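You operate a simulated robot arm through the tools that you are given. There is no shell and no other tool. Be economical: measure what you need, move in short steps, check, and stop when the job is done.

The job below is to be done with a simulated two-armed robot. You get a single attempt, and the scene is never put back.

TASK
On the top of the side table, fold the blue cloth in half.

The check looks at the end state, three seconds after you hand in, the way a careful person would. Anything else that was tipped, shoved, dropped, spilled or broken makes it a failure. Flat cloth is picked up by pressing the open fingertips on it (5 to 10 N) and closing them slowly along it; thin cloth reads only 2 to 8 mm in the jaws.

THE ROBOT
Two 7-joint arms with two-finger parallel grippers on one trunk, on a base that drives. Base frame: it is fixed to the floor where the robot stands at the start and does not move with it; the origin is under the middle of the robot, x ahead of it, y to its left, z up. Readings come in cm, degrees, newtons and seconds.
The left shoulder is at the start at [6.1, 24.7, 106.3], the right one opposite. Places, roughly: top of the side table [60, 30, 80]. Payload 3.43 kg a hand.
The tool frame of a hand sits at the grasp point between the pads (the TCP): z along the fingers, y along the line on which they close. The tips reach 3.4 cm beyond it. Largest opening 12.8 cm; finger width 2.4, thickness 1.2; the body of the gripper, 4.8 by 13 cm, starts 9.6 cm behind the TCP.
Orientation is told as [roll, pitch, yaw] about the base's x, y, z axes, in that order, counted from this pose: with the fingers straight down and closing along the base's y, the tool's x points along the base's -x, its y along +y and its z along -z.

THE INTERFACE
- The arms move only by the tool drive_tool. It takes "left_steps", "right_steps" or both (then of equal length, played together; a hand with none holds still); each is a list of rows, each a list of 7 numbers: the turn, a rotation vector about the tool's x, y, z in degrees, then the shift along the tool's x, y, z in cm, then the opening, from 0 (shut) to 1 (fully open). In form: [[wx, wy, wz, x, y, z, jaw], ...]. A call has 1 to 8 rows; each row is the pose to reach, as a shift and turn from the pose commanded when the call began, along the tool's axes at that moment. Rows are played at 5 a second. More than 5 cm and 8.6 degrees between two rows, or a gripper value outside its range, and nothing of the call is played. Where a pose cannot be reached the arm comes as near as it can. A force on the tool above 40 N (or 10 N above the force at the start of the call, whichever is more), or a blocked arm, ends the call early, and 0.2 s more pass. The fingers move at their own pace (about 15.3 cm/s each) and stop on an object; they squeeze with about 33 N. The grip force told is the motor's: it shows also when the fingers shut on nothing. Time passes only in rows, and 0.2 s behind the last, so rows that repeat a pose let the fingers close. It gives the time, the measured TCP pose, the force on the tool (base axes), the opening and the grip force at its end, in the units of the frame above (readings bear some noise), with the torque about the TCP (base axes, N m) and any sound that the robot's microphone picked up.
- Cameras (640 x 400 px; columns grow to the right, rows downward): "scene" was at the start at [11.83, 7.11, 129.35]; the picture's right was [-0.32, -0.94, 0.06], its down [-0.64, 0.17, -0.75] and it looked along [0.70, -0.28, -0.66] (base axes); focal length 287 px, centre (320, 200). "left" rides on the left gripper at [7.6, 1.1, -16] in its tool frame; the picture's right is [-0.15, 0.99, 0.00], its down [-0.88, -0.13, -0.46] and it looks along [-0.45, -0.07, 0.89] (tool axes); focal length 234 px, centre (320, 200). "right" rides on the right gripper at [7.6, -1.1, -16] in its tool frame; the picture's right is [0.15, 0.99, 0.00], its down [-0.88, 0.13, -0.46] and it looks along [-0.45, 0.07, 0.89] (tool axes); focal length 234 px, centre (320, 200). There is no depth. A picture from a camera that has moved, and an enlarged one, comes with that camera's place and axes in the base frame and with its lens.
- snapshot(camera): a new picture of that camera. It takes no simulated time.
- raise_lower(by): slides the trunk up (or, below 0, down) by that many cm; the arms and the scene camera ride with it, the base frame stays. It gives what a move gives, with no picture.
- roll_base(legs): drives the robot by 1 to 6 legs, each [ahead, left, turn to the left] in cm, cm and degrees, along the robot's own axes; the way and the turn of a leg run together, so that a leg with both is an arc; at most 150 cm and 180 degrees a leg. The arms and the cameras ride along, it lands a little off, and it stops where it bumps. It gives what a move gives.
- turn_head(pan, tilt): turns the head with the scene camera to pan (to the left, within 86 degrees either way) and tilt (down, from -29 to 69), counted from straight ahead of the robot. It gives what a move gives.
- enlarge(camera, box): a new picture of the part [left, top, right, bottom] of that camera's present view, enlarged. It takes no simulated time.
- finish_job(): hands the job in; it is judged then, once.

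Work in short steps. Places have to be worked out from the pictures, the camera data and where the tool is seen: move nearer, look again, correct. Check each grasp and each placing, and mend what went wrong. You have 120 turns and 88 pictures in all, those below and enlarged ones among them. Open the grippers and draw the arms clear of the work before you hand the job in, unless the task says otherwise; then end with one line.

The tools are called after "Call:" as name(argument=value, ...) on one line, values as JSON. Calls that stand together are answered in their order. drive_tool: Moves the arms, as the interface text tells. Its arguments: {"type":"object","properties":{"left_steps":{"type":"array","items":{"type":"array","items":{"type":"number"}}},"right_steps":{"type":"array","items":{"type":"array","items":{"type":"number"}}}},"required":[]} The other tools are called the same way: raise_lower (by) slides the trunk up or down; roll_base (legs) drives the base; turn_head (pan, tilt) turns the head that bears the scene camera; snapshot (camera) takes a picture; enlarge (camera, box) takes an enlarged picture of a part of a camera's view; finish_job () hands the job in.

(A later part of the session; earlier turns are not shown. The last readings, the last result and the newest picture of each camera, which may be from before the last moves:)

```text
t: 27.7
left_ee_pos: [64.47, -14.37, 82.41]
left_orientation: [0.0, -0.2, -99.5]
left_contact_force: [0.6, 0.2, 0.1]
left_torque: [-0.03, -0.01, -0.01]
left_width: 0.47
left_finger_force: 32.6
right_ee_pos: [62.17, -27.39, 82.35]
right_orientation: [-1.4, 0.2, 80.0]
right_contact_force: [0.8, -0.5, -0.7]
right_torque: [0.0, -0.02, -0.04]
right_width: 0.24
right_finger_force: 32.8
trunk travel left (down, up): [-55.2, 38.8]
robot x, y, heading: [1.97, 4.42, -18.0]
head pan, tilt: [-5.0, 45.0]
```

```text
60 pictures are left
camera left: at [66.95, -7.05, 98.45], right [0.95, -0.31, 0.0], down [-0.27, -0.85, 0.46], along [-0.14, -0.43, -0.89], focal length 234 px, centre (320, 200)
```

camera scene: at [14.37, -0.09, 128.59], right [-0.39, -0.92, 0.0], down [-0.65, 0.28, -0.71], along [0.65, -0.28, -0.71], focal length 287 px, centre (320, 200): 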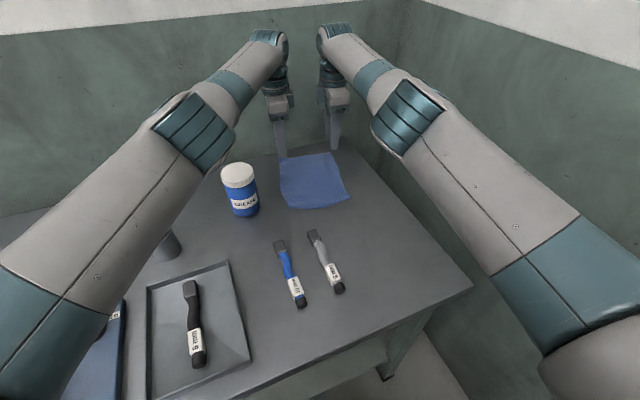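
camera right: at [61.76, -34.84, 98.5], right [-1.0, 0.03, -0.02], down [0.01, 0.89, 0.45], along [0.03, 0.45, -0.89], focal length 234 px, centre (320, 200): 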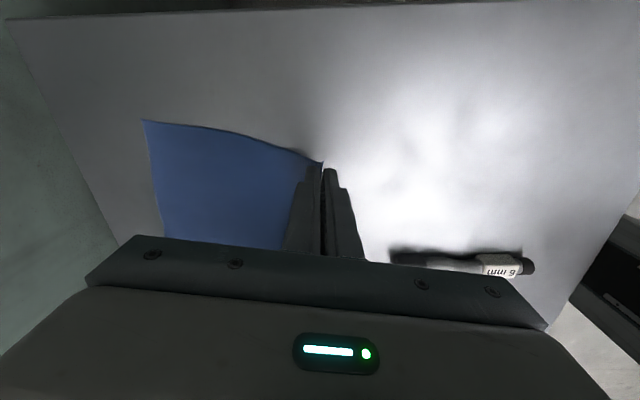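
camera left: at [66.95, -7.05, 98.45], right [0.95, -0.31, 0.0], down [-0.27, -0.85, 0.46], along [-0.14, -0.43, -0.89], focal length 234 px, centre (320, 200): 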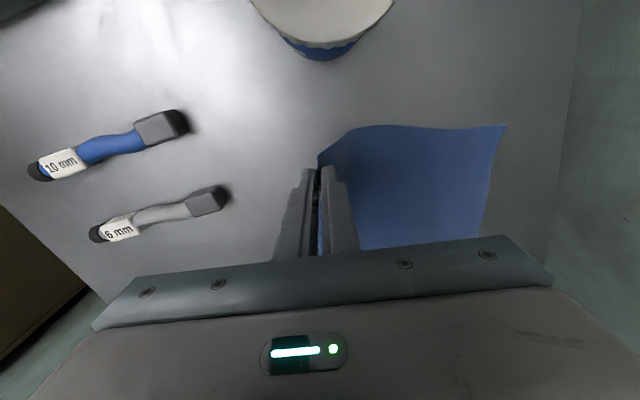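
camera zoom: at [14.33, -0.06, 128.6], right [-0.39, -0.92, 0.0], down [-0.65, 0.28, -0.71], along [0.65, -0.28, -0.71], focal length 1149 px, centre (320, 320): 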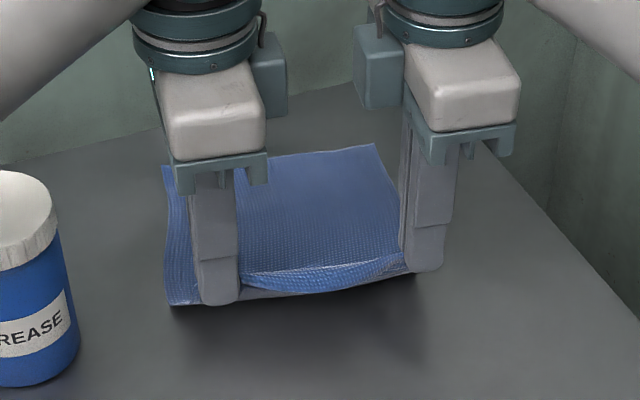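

Both corners are held and the far edge hasn't moved. I'll carry the edge forward along an arc toward the far edge.

Call:
drive_tool(left_steps=[[0, 0, 0, -0.05, 1.5, -1.9, 0], [0, 0, 0, -0.1, 3, -3.1, 0], [0, 0, 0, -0.2, 4.5, -4.1, 0], [0, 0, 0, -0.25, 6, -4.6, 0], [0, 0, 0, -0.3, 7.5, -4.9, 0], [0, 0, 0, -0.4, 9, -4.9, 0], [0, 0, 0, -0.45, 10.5, -4.6, 0], [0, 0, 0, -0.5, 12, -3.9, 0]], right_steps=[[0, 0, 0, 0, -1.5, -1.9, 0], [0, 0, 0, 0, -3, -3.1, 0], [0, 0, 0, 0, -4.5, -4.1, 0], [0, 0, 0, 0, -6, -4.6, 0], [0, 0, 0, 0, -7.5, -4.9, 0], [0, 0, 0, 0, -9, -4.9, 0], [0, 0, 0, 0, -10.5, -4.6, 0], [0, 0, 0, 0, -12, -3.9, 0]])

Call:
enlarge(camera="scene", box=[240, 100, 400, 200])

Call:
snapshot(camera="left")

Call:
snapshot(camera="right")

```text
t: 29.5
left_ee_pos: [76.25, -16.75, 86.27]
left_orientation: [0.1, -0.2, -99.4]
left_contact_force: [0.4, -0.1, -1.0]
left_torque: [0.04, 0.04, 0.01]
left_width: 0.45
left_finger_force: 33.3
right_ee_pos: [73.89, -29.45, 86.45]
right_orientation: [-1.2, 0.1, 79.9]
right_contact_force: [1.0, 0.0, -0.2]
right_torque: [0.0, 0.0, 0.0]
right_width: 0.2
right_finger_force: 33.6
trunk travel left (down, up): [-55.2, 38.8]
robot x, y, heading: [1.76, 4.52, -17.9]
head pan, tilt: [-5.0, 45.0]
```

```text
4.00 times, centred on (320, 150) of scene
camera zoom: at [14.42, -0.09, 128.59], right [-0.39, -0.92, 0.0], down [-0.65, 0.28, -0.71], along [0.65, -0.28, -0.71], focal length 1149 px, centre (320, 400)
```

zoom: 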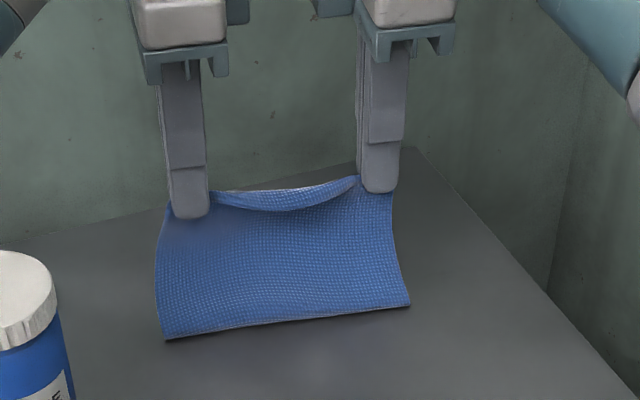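

```text
58 pictures are left
camera left: at [78.78, -9.48, 102.33], right [0.95, -0.31, 0.0], down [-0.27, -0.85, 0.46], along [-0.14, -0.43, -0.89], focal length 234 px, centre (320, 200)
```

left: 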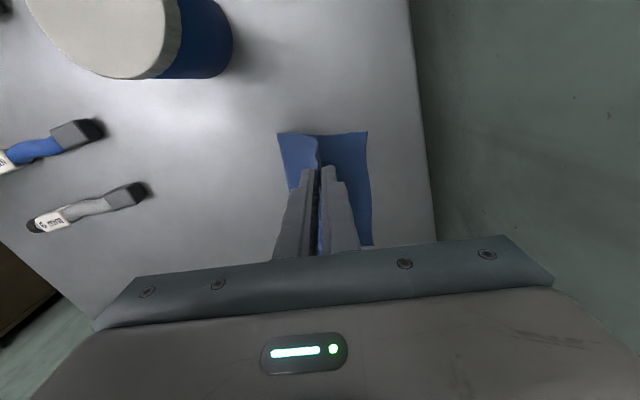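

```text
57 pictures are left
camera right: at [73.38, -37.04, 102.58], right [-1.0, 0.03, -0.02], down [0.01, 0.89, 0.45], along [0.03, 0.45, -0.89], focal length 234 px, centre (320, 200)
```

right: 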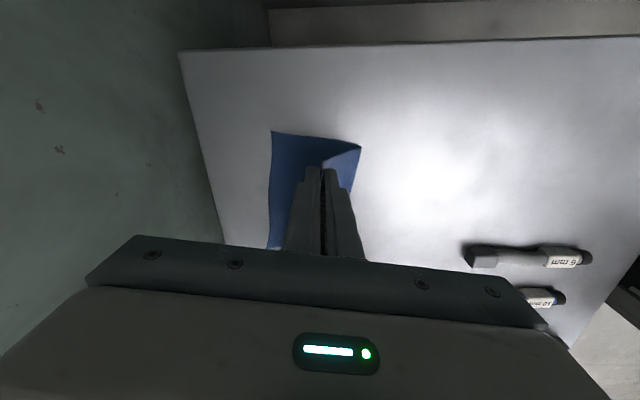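

The carry is clean and the far edge is still at (82.2,−16)…(79.6,−32.2). I'll now lower the held edge onto the far edge.

Call:
drive_tool(left_steps=[[0, 0, 0, 0, 1.2, 0.8, 0], [0, 0, 0, 0, 2.4, 1.8, 0], [0, 0, 0, 0, 3.4, 3, 0], [0, 0, 0, 0, 4.2, 4.2, 0], [0, 0, 0, 0, 4.7, 5.4, 0], [0, 0, 0, 0, 4.8, 6.4, 0], [0, 0, 0, 0, 4.8, 7, 0]], right_steps=[[0, 0, 0, 0, -1.2, 0.8, 0], [0, 0, 0, 0, -2.4, 1.8, 0], [0, 0, 0, 0, -3.4, 3, 0], [0, 0, 0, 0.1, -4.2, 4.2, 0], [0, 0, 0, 0.1, -4.7, 5.4, 0], [0, 0, 0, 0.1, -4.8, 6.4, 0], [0, 0, 0, 0.1, -4.8, 7, 0]])

Call:
enlarge(camera="scene", box=[240, 100, 400, 200])

Call:
snapshot(camera="left")

Call:
snapshot(camera="right")

```text
t: 31.1
left_ee_pos: [80.02, -17.02, 79.38]
left_orientation: [0.0, -0.1, -99.5]
left_contact_force: [-0.7, -3.2, 0.7]
left_torque: [-0.11, 0.04, 0.06]
left_width: 0.51
left_finger_force: 33.0
left hand out of reach, approached as far as the arm can: row 4, 5, 6, 7
right_ee_pos: [77.8, -30.25, 79.43]
right_orientation: [-1.2, 0.1, 80.1]
right_contact_force: [1.4, 4.4, 0.0]
right_torque: [0.16, -0.08, 0.0]
right_width: 0.21
right_finger_force: 33.2
right hand out of reach, approached as far as the arm can: row 4, 5, 6, 7
trunk travel left (down, up): [-55.2, 38.8]
robot x, y, heading: [1.7, 4.9, -18.0]
head pan, tilt: [-5.0, 45.0]
```

```text
4.00 times, centred on (320, 150) of scene
camera zoom: at [14.42, -0.1, 128.59], right [-0.39, -0.92, 0.0], down [-0.65, 0.28, -0.71], along [0.65, -0.28, -0.71], focal length 1149 px, centre (320, 400)
```

zoom: 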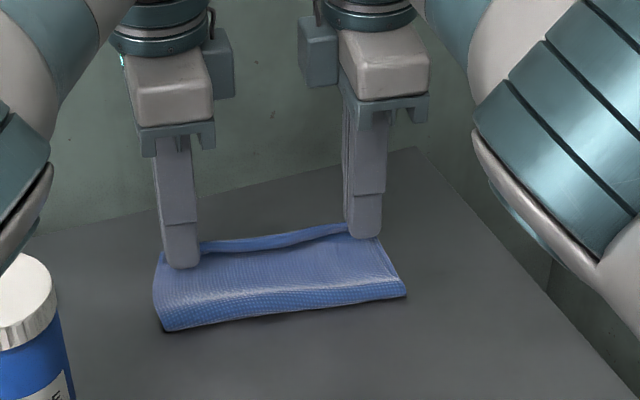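

```text
55 pictures are left
camera left: at [82.51, -9.55, 95.4], right [0.95, -0.31, 0.0], down [-0.27, -0.85, 0.46], along [-0.14, -0.43, -0.89], focal length 234 px, centre (320, 200)
```

left: 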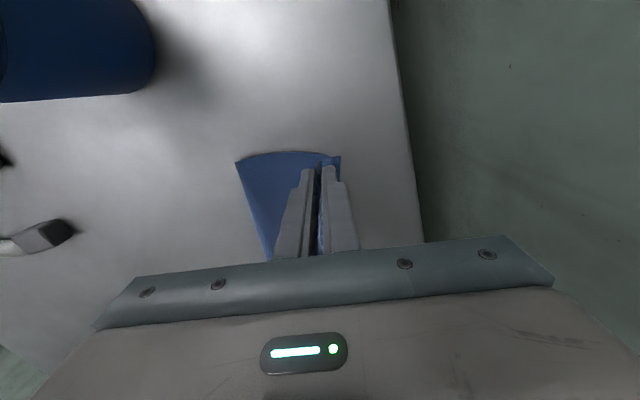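

```text
54 pictures are left
camera right: at [77.34, -37.91, 95.72], right [-1.0, 0.03, -0.02], down [0.01, 0.89, 0.45], along [0.03, 0.45, -0.89], focal length 234 px, centre (320, 200)
```

right: 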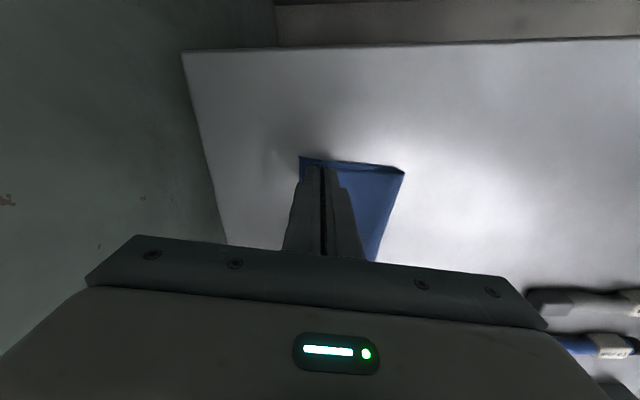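

The fold looks good, with the held edge about 1 cm short of the far edge and its pinched tail pointing up. I'll lower a touch more and open slightly.

Call:
drive_tool(left_steps=[[0, 0, 0, 0, 0, 0.3, 0], [0, 0, 0, 0, 0, 0.3, 0.04], [0, 0, 0, 0, 0, 0.3, 0.08], [0, 0, 0, 0, 0, 0.3, 0.12], [0, 0, 0, 0, 0, 0.3, 0.12]], right_steps=[[0, 0, 0, 0, 0, 0.3, 0], [0, 0, 0, 0, 0, 0.3, 0.04], [0, 0, 0, 0, 0, 0.3, 0.08], [0, 0, 0, 0, 0, 0.3, 0.12], [0, 0, 0, 0, 0, 0.3, 0.12]])

Call:
snapshot(camera="left")

Call:
snapshot(camera="right")

```text
t: 32.3
left_ee_pos: [80.15, -16.75, 79.14]
left_orientation: [0.1, -0.1, -99.3]
left_contact_force: [0.7, 0.1, 0.0]
left_torque: [0.01, 0.01, 0.04]
left_width: 1.53
left_finger_force: 0.1
right_ee_pos: [77.7, -30.4, 79.31]
right_orientation: [-1.3, 0.3, 80.0]
right_contact_force: [0.0, 0.5, 0.1]
right_torque: [0.01, -0.01, 0.03]
right_width: 1.55
right_finger_force: 0.0
trunk travel left (down, up): [-55.2, 38.8]
robot x, y, heading: [1.86, 4.86, -17.9]
head pan, tilt: [-5.0, 45.0]
```

```text
53 pictures are left
camera left: at [82.53, -9.45, 95.2], right [0.95, -0.31, 0.0], down [-0.27, -0.85, 0.46], along [-0.14, -0.43, -0.89], focal length 234 px, centre (320, 200)
```

left: 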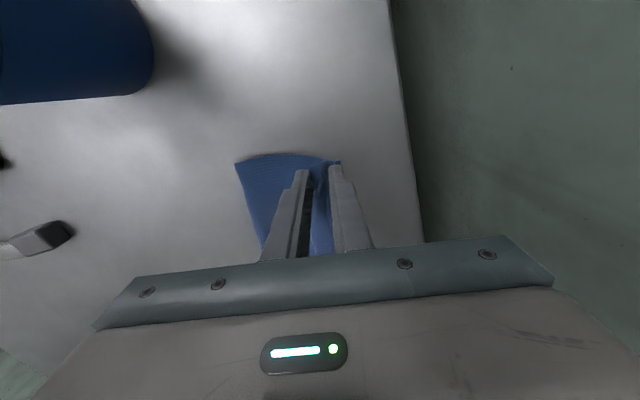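

```text
52 pictures are left
camera right: at [77.26, -37.96, 95.47], right [-1.0, 0.03, -0.02], down [0.01, 0.89, 0.45], along [0.03, 0.45, -0.89], focal length 234 px, centre (320, 200)
```

right: 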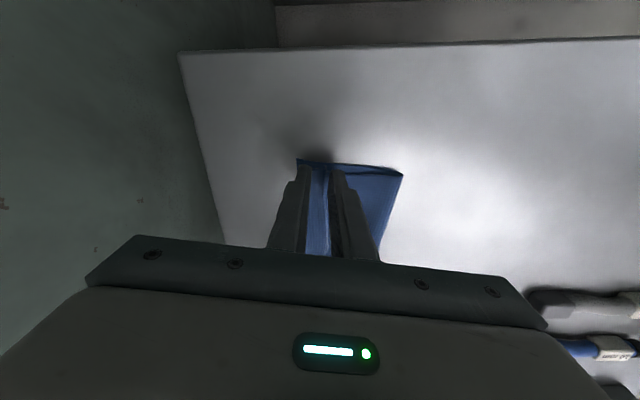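

The cloth is released, with the top edge lying toward the far finger. I'll lift straight up and back to view the result.

Call:
drive_tool(left_steps=[[0, 0, 0, 0, 0, -1, 0.15], [0, 0, 0, 0, 0, -2.5, 0.15], [0, 0, 0, 0, 0, -5, 0.15], [0, 0, 0, 0, 0, -9, 0.15], [0, 0, 0, 0, -3, -12, 0.15]], right_steps=[[0, 0, 0, 0, 0, -1, 0.15], [0, 0, 0, 0, 0, -2.5, 0.15], [0, 0, 0, 0, 0, -5, 0.15], [0, 0, 0, 0, 0, -9, 0.15], [0, 0, 0, 0, 3, -12, 0.15]])

Call:
enlarge(camera="scene", box=[240, 100, 400, 200])

Call:
snapshot(camera="left")

Call:
snapshot(camera="right")

```text
t: 33.5
left_ee_pos: [76.96, -15.95, 91.07]
left_orientation: [0.1, 0.0, -99.5]
left_contact_force: [0.0, -0.4, 0.0]
left_torque: [-0.05, -0.01, 0.01]
left_width: 1.92
left_finger_force: 0.2
right_ee_pos: [77.5, -29.95, 90.72]
right_orientation: [-1.2, 0.2, 79.9]
right_contact_force: [1.0, -0.4, 0.0]
right_torque: [-0.03, 0.01, 0.01]
right_width: 1.92
right_finger_force: 0.0
right hand out of reach, approached as far as the arm can: row 5
trunk travel left (down, up): [-55.2, 38.8]
robot x, y, heading: [1.87, 4.49, -18.1]
head pan, tilt: [-5.0, 45.0]
```

```text
4.00 times, centred on (320, 150) of scene
camera zoom: at [14.4, 0.02, 128.6], right [-0.39, -0.92, 0.0], down [-0.65, 0.28, -0.71], along [0.65, -0.28, -0.71], focal length 1149 px, centre (320, 400)
```

zoom: 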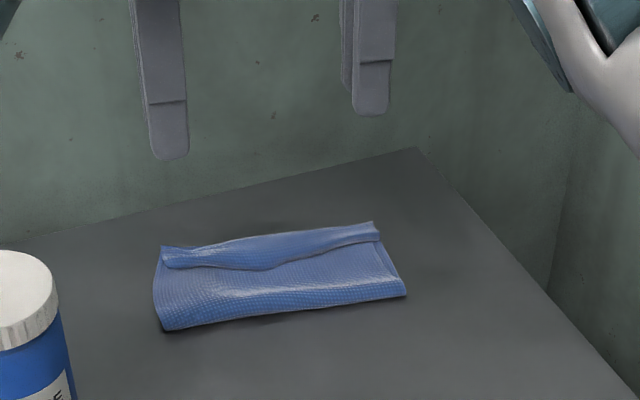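

```text
50 pictures are left
camera left: at [79.51, -8.59, 107.19], right [0.95, -0.31, 0.0], down [-0.27, -0.85, 0.46], along [-0.14, -0.43, -0.89], focal length 234 px, centre (320, 200)
```

left: 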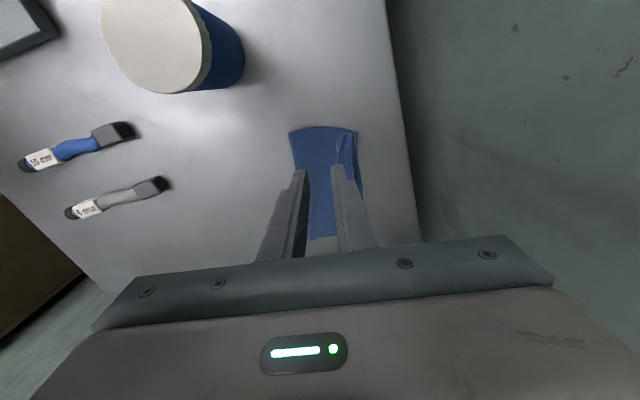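

```text
49 pictures are left
camera right: at [76.94, -37.5, 106.94], right [-1.0, 0.03, -0.02], down [0.02, 0.89, 0.45], along [0.03, 0.45, -0.89], focal length 234 px, centre (320, 200)
```

right: 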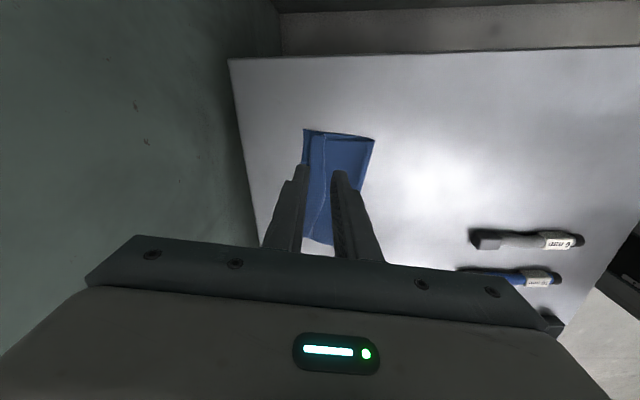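

There is a strip along the far edge. I need to know whether that is the pinched tail folded back or exposed lower layer, so I'll zoom in.

Call:
enlarge(camera="scene", box=[272, 145, 352, 195])

Call:
enlarge(camera="left", box=[270, 110, 390, 250])

Call:
enlarge(camera="right", box=[270, 110, 390, 250])

```text
8.00 times, centred on (312, 170) of scene
camera zoom: at [14.4, 0.02, 128.6], right [-0.39, -0.92, 0.0], down [-0.65, 0.28, -0.71], along [0.65, -0.28, -0.71], focal length 2299 px, centre (384, 440)
```

zoom: 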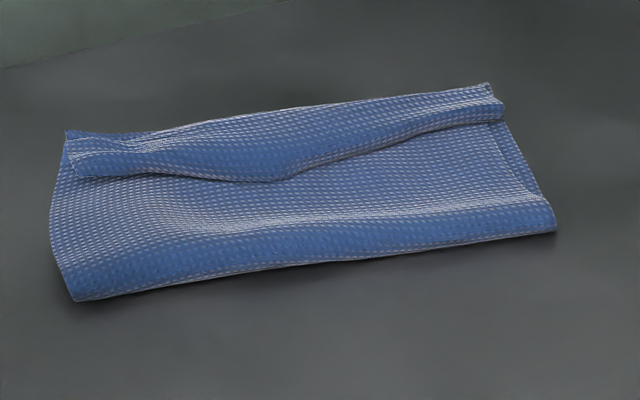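

```text
2.86 times, centred on (330, 180) of left
camera zoom: at [79.51, -8.59, 107.19], right [0.95, -0.31, 0.0], down [-0.27, -0.85, 0.46], along [-0.14, -0.43, -0.89], focal length 669 px, centre (291, 257)
```

zoom: 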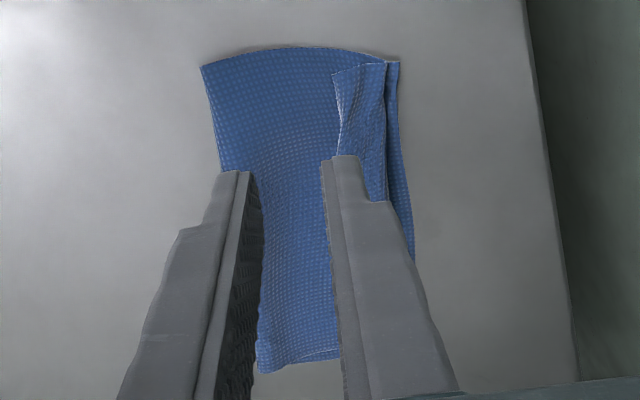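

```text
2.86 times, centred on (330, 180) of right
camera zoom: at [76.94, -37.5, 106.94], right [-1.0, 0.03, -0.02], down [0.02, 0.89, 0.45], along [0.03, 0.45, -0.89], focal length 669 px, centre (291, 257)
```

zoom: 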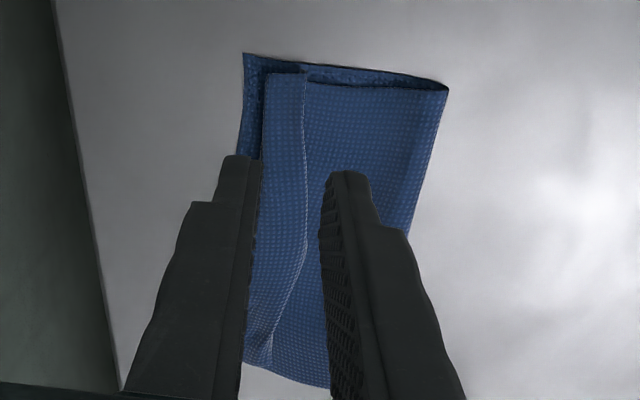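

The pinched tail has folded back, forming a 1.5–2.5 cm hem on top. I'll flip it forward using closed fingertips just behind its free edge. First I'll position them slightly above the top layer.

Call:
drive_tool(left_steps=[[0, 0, 0, -0.5, 0, 0, 0], [0, 0, 0, -1.53, 0, 2, 0], [0, 0, 0, -1.53, 0, 5, 0], [0, 0, 0, -1.53, 0, 8, 0], [0, 0, 0, -1.53, 0, 10.5, 0], [0, 0, 0, -1.53, 0, 11.2, 0]], right_steps=[[0, 0, 0, -0.5, 1.5, 0, 0], [0, 0, 0, -1.05, 2.6, 2, 0], [0, 0, 0, -1.05, 2.6, 5, 0], [0, 0, 0, -1.05, 2.6, 8, 0], [0, 0, 0, -1.05, 2.6, 10.2, 0], [0, 0, 0, -1.05, 2.6, 10.9, 0]])

Call:
snapshot(camera="left")

Call:
snapshot(camera="right")

Call:
enlarge(camera="scene", box=[272, 145, 352, 195])

```text
t: 34.9
left_ee_pos: [76.64, -17.78, 80.1]
left_orientation: [0.1, 0.1, -99.4]
left_contact_force: [-0.1, -0.3, 0.4]
left_torque: [0.0, -0.03, -0.03]
left_width: 0.0
left_finger_force: 32.8
right_ee_pos: [77.65, -29.28, 79.89]
right_orientation: [-1.3, 0.2, 80.0]
right_contact_force: [0.4, 0.3, -0.2]
right_torque: [0.01, 0.03, 0.0]
right_width: 0.02
right_finger_force: 32.6
right hand out of reach, approached as far as the arm can: row 1, 2, 3, 4, 5, 6
trunk travel left (down, up): [-55.2, 38.8]
robot x, y, heading: [1.73, 4.82, -18.1]
head pan, tilt: [-5.0, 45.0]
```

```text
45 pictures are left
camera left: at [79.1, -10.49, 96.08], right [0.95, -0.31, 0.0], down [-0.27, -0.85, 0.46], along [-0.14, -0.43, -0.89], focal length 234 px, centre (320, 200)
```

left: 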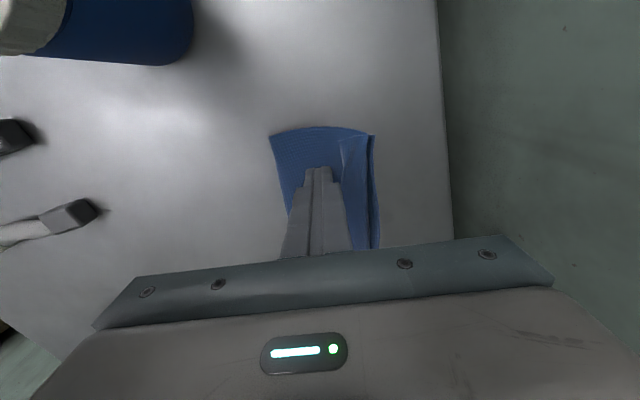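

```text
44 pictures are left
camera right: at [77.25, -36.8, 96.01], right [-1.0, 0.03, -0.02], down [0.01, 0.89, 0.45], along [0.03, 0.45, -0.89], focal length 234 px, centre (320, 200)
```

right: 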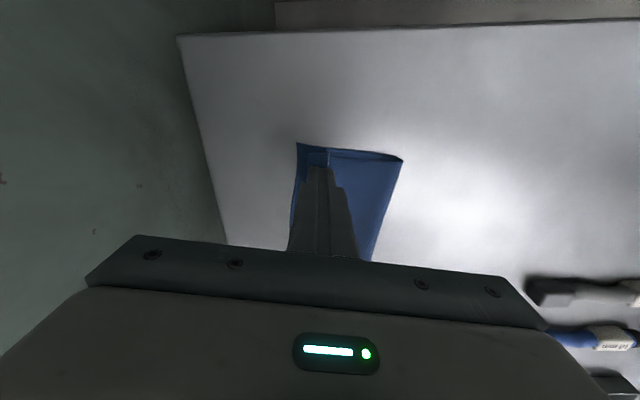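

```text
8.00 times, centred on (312, 170) of scene
camera zoom: at [14.35, -0.08, 128.61], right [-0.39, -0.92, 0.0], down [-0.65, 0.28, -0.71], along [0.65, -0.28, -0.71], focal length 2299 px, centre (384, 440)
```

zoom: 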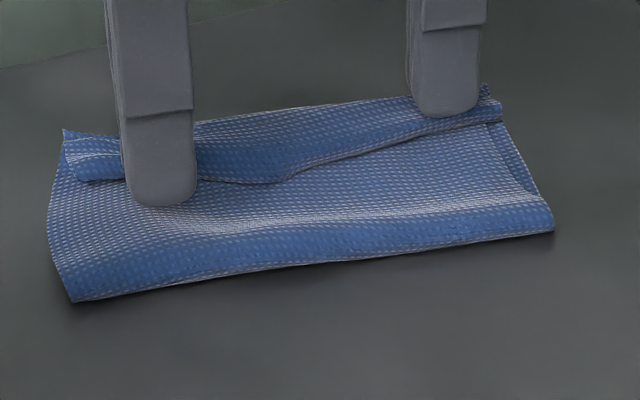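

The right hand's command lags because of the reach limit, and it sits about 2 cm too far forward. I'll raise it slightly and pull it back.

Call:
drive_tool(right_steps=[[0, 0, 0, 0, 0.5, -1.5, 0], [0, 0, 0, 0, 1.5, -2, 0], [0, 0, 0, 0, 2.5, -2, 0], [0, 0, 0, 0, 2.5, -2, 0]])

```text
t: 35.9
left_ee_pos: [76.72, -17.78, 80.0]
left_orientation: [0.1, 0.0, -99.5]
left_contact_force: [0.6, -0.6, 0.3]
left_torque: [0.01, 0.04, 0.0]
left_width: 0.01
left_finger_force: 32.9
right_ee_pos: [77.78, -29.01, 81.56]
right_orientation: [-1.1, 0.3, 80.0]
right_contact_force: [0.0, 0.6, 0.0]
right_torque: [0.0, -0.03, -0.01]
right_width: 0.02
right_finger_force: 32.9
right hand out of reach, approached as far as the arm can: row 1, 2, 3, 4
trunk travel left (down, up): [-55.2, 38.8]
robot x, y, heading: [1.9, 4.86, -18.1]
head pan, tilt: [-5.0, 45.0]
```

The right arm seems stuck at full stretch. A larger retreat worked before, so I'll pull back about 9 cm while raised.

Call:
drive_tool(right_steps=[[0, 0, 0, 0, 3, -2, 0], [0, 0, 0, 0, 6, -3, 0], [0, 0, 0, 0, 9, -3, 0], [0, 0, 0, 0, 9, -3, 0]])

```text
t: 36.9
left_ee_pos: [76.65, -17.79, 80.12]
left_orientation: [0.1, 0.0, -99.5]
left_contact_force: [0.1, 0.2, 0.5]
left_torque: [-0.01, -0.03, 0.02]
left_width: 0.0
left_finger_force: 32.7
right_ee_pos: [77.82, -28.83, 83.83]
right_orientation: [-1.1, 0.1, 79.9]
right_contact_force: [-0.7, 1.1, 0.4]
right_torque: [0.0, -0.01, 0.01]
right_width: 0.0
right_finger_force: 33.1
right hand out of reach, approached as far as the arm can: row 1, 2, 3, 4
trunk travel left (down, up): [-55.2, 38.8]
robot x, y, heading: [1.92, 5.07, -18.0]
head pan, tilt: [-5.0, 45.0]
```

It is still stuck at the straight-elbow limit. I'll try bending it by tilting the fingertips forward, which draws the wrist back.

Call:
drive_tool(right_steps=[[4, 0, 0, 0, 0, -1, 0], [8, 0, 0, 0, 0, -2, 0], [12, 0, 0, 0, 0, -3, 0], [16, 0, 0, 0, 0, -4, 0]])

```text
t: 37.9
left_ee_pos: [76.61, -17.74, 80.0]
left_orientation: [0.2, 0.0, -99.5]
left_contact_force: [-0.3, -0.1, 1.2]
left_torque: [0.02, -0.08, -0.02]
left_width: 0.01
left_finger_force: 33.0
right_ee_pos: [83.87, -30.65, 91.08]
right_orientation: [-17.3, 0.1, 80.0]
right_contact_force: [0.5, -0.2, 0.1]
right_torque: [-0.01, -0.11, 0.0]
right_width: 0.0
right_finger_force: 33.3
right hand out of reach, approached as far as the arm can: row 1, 2, 3, 4
trunk travel left (down, up): [-55.2, 38.8]
robot x, y, heading: [1.96, 4.49, -18.0]
head pan, tilt: [-5.0, 45.0]
```

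The elbow is still locked straight. I'll command a long inward retreat, with lift and with the tilt undone, to break it free. The path above the table is clear.

Call:
drive_tool(right_steps=[[-2, 0, 0, 0, 3, -2, 0], [-4, 0, 0, 0, 6, -4, 0], [-6, 0, 0, 0, 9, -6, 0], [-8, 0, 0, 0, 12, -8, 0], [-10, 0, 0, 0, 15, -9, 0], [-12, 0, 0, 0, 18, -9, 0], [-14, 0, 0, 0, 20, -9, 0], [-16, 0, 0, 0, 20, -9, 0]])

Call:
snapshot(camera="scene")

```text
t: 39.7
left_ee_pos: [76.56, -17.78, 80.17]
left_orientation: [0.1, 0.0, -99.4]
left_contact_force: [0.0, -0.5, 0.6]
left_torque: [-0.01, 0.0, -0.01]
left_width: 0.01
left_finger_force: 33.6
right_ee_pos: [75.91, -27.78, 101.33]
right_orientation: [-1.2, 0.3, 80.1]
right_contact_force: [-0.7, 0.0, -0.5]
right_torque: [-0.02, -0.03, -0.01]
right_width: 0.0
right_finger_force: 33.2
right hand out of reach, approached as far as the arm can: row 1, 2, 3, 4, 5, 6, 7, 8
trunk travel left (down, up): [-55.2, 38.8]
robot x, y, heading: [1.83, 5.28, -18.1]
head pan, tilt: [-5.0, 45.0]
```

```text
42 pictures are left
camera scene: at [14.24, -0.06, 128.62], right [-0.39, -0.92, 0.0], down [-0.65, 0.28, -0.71], along [0.65, -0.28, -0.71], focal length 287 px, centre (320, 200)
```

scene: 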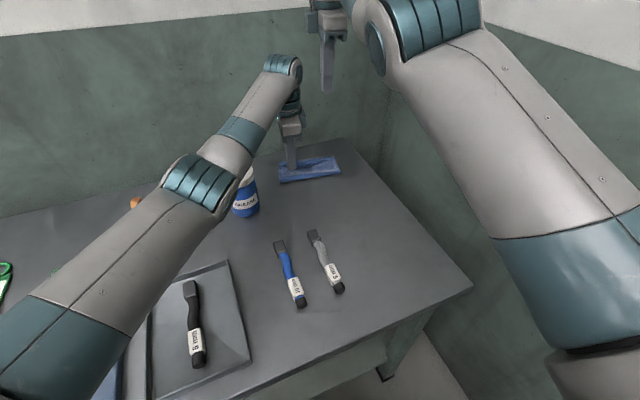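

The right elbow is fully straight, so no inward motion is coupling to it. I'll tilt the hand sideways with the fingertips toward the left while commanding a retreat, so that elbow flexion gains leverage.

Call:
drive_tool(right_steps=[[0, -5, 0, 0, 0.5, 0, 0], [0, -10, 0, 0, 1, 0, 0], [0, -15, 0, 0, 1.5, 0, 0], [0, -20, 0, 0, 2, 0, 0], [0, -25, 0, 0, 3, 0, 0], [0, -30, 0, 0, 4, 0, 0]])

```text
t: 41.1
left_ee_pos: [76.69, -17.85, 80.05]
left_orientation: [0.0, -0.1, -99.5]
left_contact_force: [0.2, 0.3, -0.6]
left_torque: [0.02, -0.01, -0.04]
left_width: 0.01
left_finger_force: 33.4
right_ee_pos: [76.05, -28.58, 101.32]
right_orientation: [-1.2, -30.0, 80.8]
right_contact_force: [0.4, -0.2, -0.7]
right_torque: [0.01, -0.01, 0.01]
right_width: 0.0
right_finger_force: 33.0
right hand out of reach, approached as far as the arm can: row 1, 2, 3, 4, 5, 6
trunk travel left (down, up): [-55.2, 38.8]
robot x, y, heading: [2.2, 4.99, -18.2]
head pan, tilt: [-5.0, 45.0]
```

No change. I'll try the opposite tilt along with the retreat.

Call:
drive_tool(right_steps=[[0, 8, 0, 0, 1, 0, 0], [0, 16, 0, 0, 2, 0, 0], [0, 24, 0, 0, 3, 0, 0], [0, 32, 0, 0, 4, 0, 0], [0, 40, 0, 0, 5, 0, 0], [0, 48, 0, 0, 6, 0, 0], [0, 56, 0, 0, 6, 0, 0], [0, 60, 0, 0, 6, 0, 0]])

Call:
snapshot(camera="scene")

```text
t: 42.9
left_ee_pos: [76.7, -17.87, 80.0]
left_orientation: [0.0, -0.1, -99.5]
left_contact_force: [-0.3, 0.1, -0.4]
left_torque: [-0.02, 0.01, 0.0]
left_width: 0.0
left_finger_force: 32.9
right_ee_pos: [74.41, -27.23, 102.05]
right_orientation: [-1.3, 30.2, 79.2]
right_contact_force: [0.5, -0.4, 0.1]
right_torque: [-0.03, 0.01, 0.02]
right_width: 0.02
right_finger_force: 32.6
right hand out of reach, approached as far as the arm can: row 1, 2, 3, 4, 5, 6, 7, 8
trunk travel left (down, up): [-55.2, 38.8]
robot x, y, heading: [2.2, 4.75, -17.9]
head pan, tilt: [-5.0, 45.0]
```

```text
41 pictures are left
camera scene: at [14.5, -0.22, 128.58], right [-0.39, -0.92, 0.0], down [-0.65, 0.28, -0.71], along [0.65, -0.28, -0.71], focal length 287 px, centre (320, 200)
```

scene: 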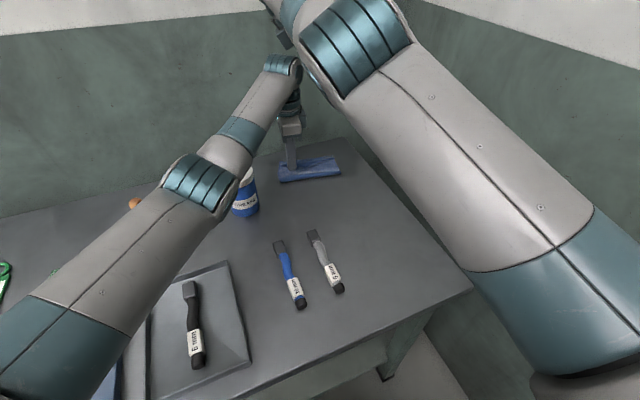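

It has started coming in by about 1.6 cm. I'll continue inward with this tilt.

Call:
drive_tool(right_steps=[[0, 0, 0, 0, 4, 0, 0], [0, 0, 0, 0, 8, 0, 0], [0, 5, 0, 0, 12, 0, 0], [0, 10, 0, 0, 12, 0, 0]])

```text
t: 43.9
left_ee_pos: [76.87, -17.24, 79.43]
left_orientation: [-0.4, 0.2, -99.0]
left_contact_force: [-0.6, 0.2, -0.1]
left_torque: [0.03, 0.01, -0.03]
left_width: 0.0
left_finger_force: 33.1
right_ee_pos: [74.09, -23.04, 102.69]
right_orientation: [-0.4, 28.0, 80.7]
right_contact_force: [0.0, 0.2, -0.3]
right_torque: [0.04, -0.01, 0.0]
right_width: 0.0
right_finger_force: 33.5
right hand out of reach, approached as far as the arm can: row 1, 2, 3, 4
trunk travel left (down, up): [-55.2, 38.8]
robot x, y, heading: [2.16, 4.85, -17.9]
head pan, tilt: [-5.0, 45.0]
stopped in row 4 (right hand): the force on the tool passed its limit (the readings are from after the stop); the commanded pose is now the measured one
```

The right hand drifted toward the left arm and touched it, but the command is now reset to the measured pose. I'll look before moving.

Call:
snapshot(camera="scene")

Call:
snapshot(camera="right")

```text
40 pictures are left
camera scene: at [14.44, -0.17, 128.59], right [-0.39, -0.92, 0.0], down [-0.65, 0.28, -0.71], along [0.65, -0.28, -0.71], focal length 287 px, centre (320, 200)
```

scene: 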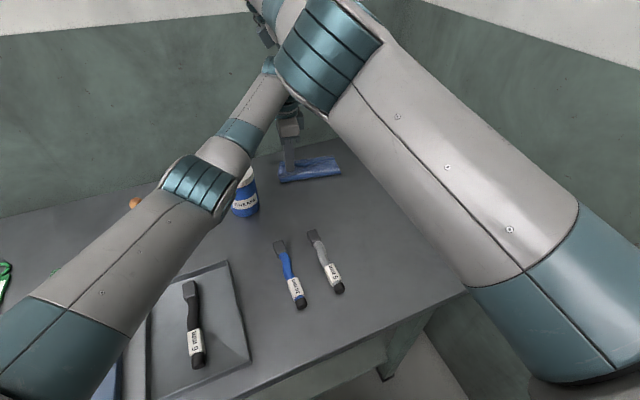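

```text
39 pictures are left
camera right: at [75.28, -22.36, 120.48], right [-1.0, 0.03, 0.06], down [0.03, 1.0, -0.01], along [-0.06, -0.01, -1.0], focal length 234 px, centre (320, 200)
```

right: 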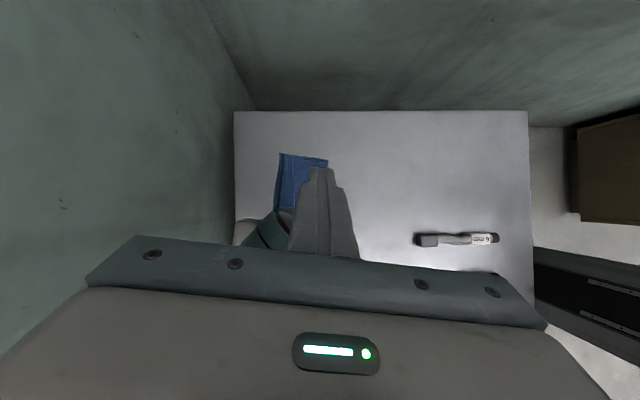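

The right hand's side is against the left wrist. I'll move the right hand away to the right and up, and undo its tilt.

Call:
drive_tool(right_steps=[[0, 0, 0, 2, 0, 0, 0], [0, 0, 0, 4, 0, 0, 0], [0, -5, 0, 6, 0, 0, 0], [0, -10, 0, 8, 0, 0, 0], [0, -15, 0, 10, 0, 0, 0], [0, -20, 0, 11, 0, 0, 0], [0, -28, 0, 12, 0, 0, 0]])

```text
t: 45.5
left_ee_pos: [76.78, -17.29, 79.55]
left_orientation: [-0.3, 0.2, -99.0]
left_contact_force: [-0.4, -0.4, 0.3]
left_torque: [0.0, 0.0, -0.02]
left_width: 0.0
left_finger_force: 33.0
right_ee_pos: [72.49, -33.61, 108.52]
right_orientation: [-0.2, -0.1, 80.9]
right_contact_force: [0.3, -0.6, 0.4]
right_torque: [0.02, 0.01, -0.02]
right_width: 0.0
right_finger_force: 33.2
right hand out of reach, approached as far as the arm can: row 2, 3, 4, 5, 6
trunk travel left (down, up): [-55.2, 38.8]
robot x, y, heading: [2.23, 4.61, -17.9]
head pan, tilt: [-5.0, 45.0]
```

The last row was reachable, so the command and the pose agree again. I'll try a modest inward retreat now.

Call:
drive_tool(right_steps=[[0, 0, 0, 0, 1, 0, 0], [0, 0, 0, 0, 2.5, 0, 0], [0, 0, 0, 0, 4, 0, 0], [0, 0, 0, 0, 6, 0, 0]])

```text
t: 46.5
left_ee_pos: [76.88, -17.15, 79.54]
left_orientation: [-0.3, 0.1, -99.0]
left_contact_force: [-0.3, -0.4, 0.3]
left_torque: [0.0, 0.0, 0.0]
left_width: 0.01
left_finger_force: 32.9
right_ee_pos: [71.65, -33.68, 110.81]
right_orientation: [-0.3, -0.1, 80.9]
right_contact_force: [0.6, 0.2, 0.5]
right_torque: [0.03, 0.0, 0.03]
right_width: 0.0
right_finger_force: 33.3
right hand out of reach, approached as far as the arm can: row 1, 2, 3, 4
trunk travel left (down, up): [-55.2, 38.8]
robot x, y, heading: [1.59, 4.51, -17.8]
head pan, tilt: [-5.0, 45.0]
```

I'll try lowering while commanding inward, since moving along the other direction may bend the elbow.

Call:
drive_tool(right_steps=[[0, 0, 0, 0, 2, 3, 0], [0, 0, 0, 0, 4, 6, 0], [0, 0, 0, 0, 6, 9, 0], [0, 0, 0, 0, 8, 12, 0], [0, 0, 0, 0, 9, 14, 0]])

```text
t: 47.6
left_ee_pos: [76.98, -17.13, 79.51]
left_orientation: [-0.4, 0.2, -98.9]
left_contact_force: [0.9, -0.3, -0.6]
left_torque: [0.01, 0.0, 0.01]
left_width: 0.01
left_finger_force: 33.0
right_ee_pos: [74.94, -34.87, 98.93]
right_orientation: [-0.1, 0.1, 80.9]
right_contact_force: [0.1, 0.1, 0.9]
right_torque: [0.02, 0.03, 0.04]
right_width: 0.03
right_finger_force: 32.8
right hand out of reach, approached as far as the arm can: row 1, 2, 3, 4, 5
trunk travel left (down, up): [-55.2, 38.8]
robot x, y, heading: [1.77, 4.88, -17.9]
head pan, tilt: [-5.0, 45.0]
```

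The right elbow stays locked straight, so I'll finish with the left hand alone. I'll lift the right hand high out of the way first.

Call:
drive_tool(right_steps=[[0, 0, 0, 0, 1, -4, 0], [0, 0, 0, 0, 2, -8, 0], [0, 0, 0, 0, 4, -12, 0], [0, 0, 0, 0, 6, -16, 0], [0, 0, 0, 0, 9, -20, 0], [0, 0, 0, 0, 12, -24, 0], [0, 0, 0, 0, 15, -28, 0], [0, 0, 0, 0, 18, -32, 0]])

Call:
snapshot(camera="scene")

Call:
enlarge(camera="scene", box=[272, 145, 352, 195])

```text
t: 49.6
left_ee_pos: [77.34, -17.22, 79.01]
left_orientation: [-0.7, 0.3, -98.8]
left_contact_force: [1.0, -0.2, -0.6]
left_torque: [0.04, 0.04, 0.0]
left_width: 0.0
left_finger_force: 33.0
right_ee_pos: [57.37, -28.24, 134.65]
right_orientation: [-6.7, -1.2, 87.3]
right_contact_force: [0.4, -1.0, -0.8]
right_torque: [0.1, 0.02, -0.01]
right_width: 0.0
right_finger_force: 33.2
right hand out of reach, approached as far as the arm can: row 3, 4, 5, 6
trunk travel left (down, up): [-55.2, 38.8]
robot x, y, heading: [2.02, 5.36, -17.8]
head pan, tilt: [-5.0, 45.0]
stopped in row 8 (right hand): the arm was blocked; the commanded pose is now the measured one
```

```text
38 pictures are left
camera scene: at [14.9, -0.44, 128.49], right [-0.39, -0.92, 0.0], down [-0.65, 0.28, -0.7], along [0.65, -0.27, -0.71], focal length 287 px, centre (320, 200)
```

scene: 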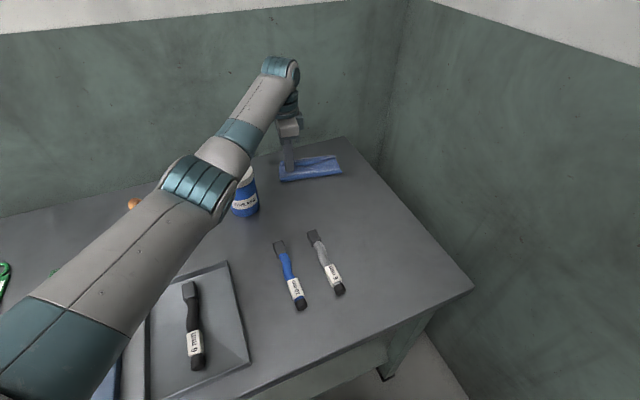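

```text
8.00 times, centred on (312, 170) of scene
camera zoom: at [14.9, -0.44, 128.49], right [-0.39, -0.92, 0.0], down [-0.65, 0.28, -0.7], along [0.65, -0.27, -0.71], focal length 2299 px, centre (384, 440)
```

zoom: 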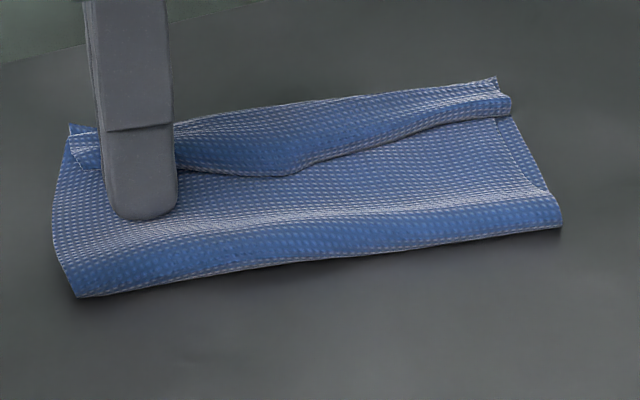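

The right elbow unlocked, but the arm then reports being blocked, possibly by the wall again. I'll look right.

Call:
turn_head(pan=-60, tilt=15)

Call:
snapshot(camera="scene")

```text
t: 50.9
left_ee_pos: [76.86, -16.98, 79.6]
left_orientation: [-0.3, 0.2, -98.9]
left_contact_force: [0.4, 0.6, -0.4]
left_torque: [0.01, 0.01, -0.02]
left_width: 0.01
left_finger_force: 33.2
right_ee_pos: [56.8, -27.66, 135.07]
right_orientation: [-6.8, -1.2, 87.2]
right_contact_force: [0.3, -0.6, -0.6]
right_torque: [0.0, -0.03, 0.0]
right_width: 0.0
right_finger_force: 32.9
trunk travel left (down, up): [-55.2, 38.8]
robot x, y, heading: [2.03, 4.64, -18.0]
head pan, tilt: [-60.0, 15.0]
```

```text
36 pictures are left
camera scene: at [8.71, -5.98, 133.28], right [-0.98, -0.21, 0.0], down [-0.05, 0.25, -0.97], along [0.2, -0.94, -0.26], focal length 287 px, centre (320, 200)
```

scene: 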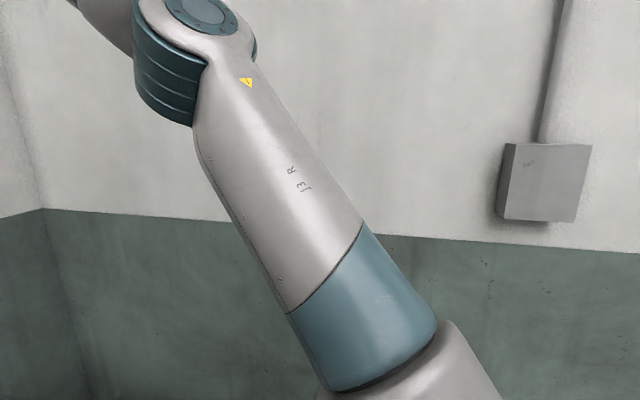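

The right elbow is now bent upward and free of the wall. I'll raise the left hand, then ease the base forward about 3 cm so neither arm needs full stretch.

Call:
drive_tool(left_steps=[[0, 0, 0, 0, 0, -3, 0], [0, 0, 0, 0, -2, -6, 0], [0, 0, 0, 0, -4, -8, 0]])

Call:
roll_base(legs=[[3, 0.8, 0]])

Call:
turn_head(pan=-5, tilt=45)

Call:
snapshot(camera="scene")

```text
t: 51.7
left_ee_pos: [73.01, -16.49, 87.54]
left_orientation: [-0.4, 0.1, -98.8]
left_contact_force: [0.0, 0.7, 0.0]
left_torque: [0.05, -0.03, 0.0]
left_width: 0.02
left_finger_force: 33.0
right_ee_pos: [56.8, -27.53, 135.18]
right_orientation: [-6.8, -1.0, 87.3]
right_contact_force: [0.5, -0.2, 0.5]
right_torque: [-0.03, -0.04, 0.03]
right_width: 0.0
right_finger_force: 33.1
trunk travel left (down, up): [-55.2, 38.8]
robot x, y, heading: [1.69, 4.7, -17.9]
head pan, tilt: [-60.0, 15.0]
```

```text
t: 52.6
left_ee_pos: [75.04, -16.73, 87.47]
left_orientation: [-0.3, 0.1, -98.8]
left_contact_force: [-0.3, -0.4, -0.9]
left_torque: [0.03, 0.02, -0.01]
left_width: 0.0
left_finger_force: 33.0
right_ee_pos: [58.81, -27.87, 134.78]
right_orientation: [-6.6, -1.1, 87.2]
right_contact_force: [-0.3, 0.3, 0.1]
right_torque: [-0.01, 0.04, 0.0]
right_width: 0.0
right_finger_force: 32.5
trunk travel left (down, up): [-55.2, 38.8]
robot x, y, heading: [3.4, 4.83, -17.9]
head pan, tilt: [-60.0, 15.0]
stopped in leg 1: the robot was blocked; the commanded pose is now the measured one
```

```text
t: 53.8
left_ee_pos: [74.68, -16.66, 87.64]
left_orientation: [-0.4, 0.1, -98.8]
left_contact_force: [-0.7, -1.0, -0.2]
left_torque: [-0.01, -0.01, -0.01]
left_width: 0.0
left_finger_force: 32.9
right_ee_pos: [58.6, -27.85, 135.01]
right_orientation: [-6.9, -1.2, 87.3]
right_contact_force: [0.3, 0.1, 0.3]
right_torque: [0.0, 0.02, -0.04]
right_width: 0.0
right_finger_force: 33.1
trunk travel left (down, up): [-55.2, 38.8]
robot x, y, heading: [3.83, 4.5, -18.1]
head pan, tilt: [-5.0, 45.0]
```

```text
35 pictures are left
camera scene: at [15.97, -0.17, 128.61], right [-0.39, -0.92, 0.0], down [-0.65, 0.28, -0.71], along [0.65, -0.28, -0.71], focal length 287 px, centre (320, 200)
```

scene: 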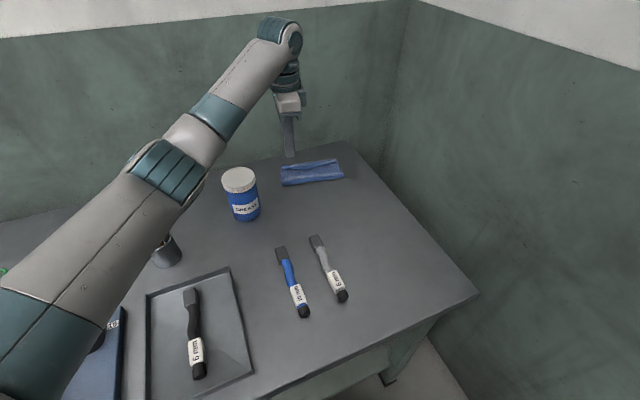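

The base stopped softly against the table after about 2 cm, and nothing looks displaced. Now I'll lower the left fingertips just behind the hem's free edge and look.

Call:
drive_tool(left_steps=[[0, 0, 0, -0.2, 1, 2, 0], [0, 0, 0, -0.2, 1.6, 5, 0], [0, 0, 0, -0.2, 1.8, 7.3, 0], [0, 0, 0, -0.2, 1.8, 8.2, 0]])

Call:
snapshot(camera="left")

Call:
enlarge(camera="scene", box=[272, 145, 352, 195])

```text
t: 54.8
left_ee_pos: [76.38, -17.21, 79.39]
left_orientation: [-0.3, 0.1, -98.8]
left_contact_force: [0.1, 0.0, 0.0]
left_torque: [0.0, 0.0, 0.01]
left_width: 0.0
left_finger_force: 32.7
right_ee_pos: [58.36, -28.05, 135.16]
right_orientation: [-6.9, -1.2, 87.2]
right_contact_force: [0.5, -0.5, 0.7]
right_torque: [-0.01, 0.01, 0.02]
right_width: 0.01
right_finger_force: 32.9
trunk travel left (down, up): [-55.2, 38.8]
robot x, y, heading: [3.57, 4.41, -18.1]
head pan, tilt: [-5.0, 45.0]
```

```text
34 pictures are left
camera left: at [78.89, -9.94, 95.4], right [0.95, -0.3, -0.01], down [-0.26, -0.85, 0.45], along [-0.14, -0.43, -0.89], focal length 234 px, centre (320, 200)
```

left: 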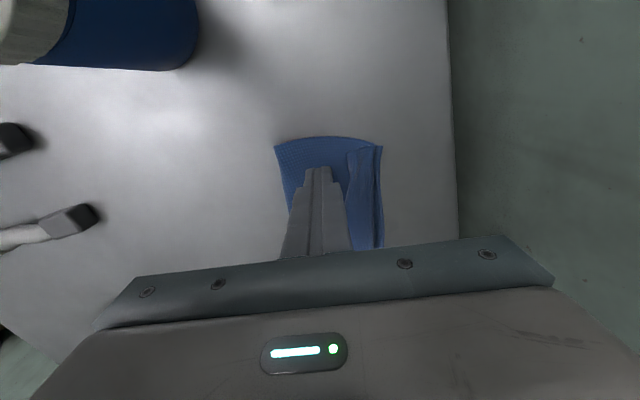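

```text
8.00 times, centred on (312, 170) of scene
camera zoom: at [16.0, -0.17, 128.6], right [-0.39, -0.92, 0.0], down [-0.65, 0.28, -0.71], along [0.65, -0.28, -0.71], focal length 2299 px, centre (384, 440)
```

zoom: 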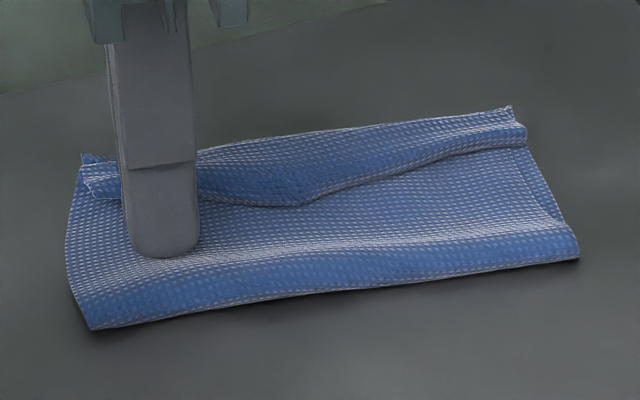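

The fingers sit just behind the hem. I'll lower slightly and sweep forward, rising a little near the crease to flip the hem over.

Call:
drive_tool(left_steps=[[0, 0, 0, 0, 0, 0.3, 0], [0, 0, 0, 0, 0.8, 0.3, 0], [0, 0, 0, 0, 1.6, 0.3, 0], [0, 0, 0, 0, 2.4, 0.3, 0], [0, 0, 0, 0, 3.2, 0.1, 0], [0, 0, 0, 0, 4, -0.2, 0]])

Call:
snapshot(camera="left")

Call:
enlarge(camera="scene", box=[272, 145, 352, 195])

```text
t: 56.2
left_ee_pos: [80.27, -17.89, 79.71]
left_orientation: [-0.4, 0.2, -98.9]
left_contact_force: [0.4, -0.7, -0.2]
left_torque: [-0.01, -0.01, 0.01]
left_width: 0.0
left_finger_force: 32.7
right_ee_pos: [58.49, -27.92, 135.05]
right_orientation: [-6.8, -1.0, 87.4]
right_contact_force: [0.4, -0.2, -1.0]
right_torque: [0.04, 0.03, -0.03]
right_width: 0.0
right_finger_force: 33.1
trunk travel left (down, up): [-55.2, 38.8]
robot x, y, heading: [3.78, 4.91, -17.8]
head pan, tilt: [-5.0, 45.0]
```

```text
32 pictures are left
camera left: at [82.7, -10.6, 95.74], right [0.95, -0.3, -0.01], down [-0.26, -0.85, 0.45], along [-0.14, -0.43, -0.89], focal length 234 px, centre (320, 200)
```

left: 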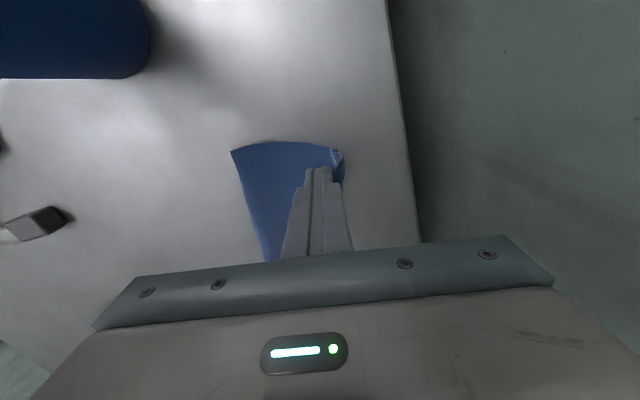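

```text
8.00 times, centred on (312, 170) of scene
camera zoom: at [15.96, -0.2, 128.6], right [-0.39, -0.92, 0.0], down [-0.65, 0.28, -0.71], along [0.65, -0.28, -0.71], focal length 2299 px, centre (384, 440)
```

zoom: 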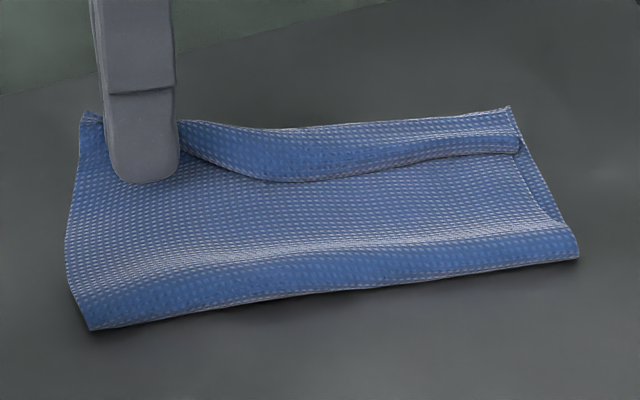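

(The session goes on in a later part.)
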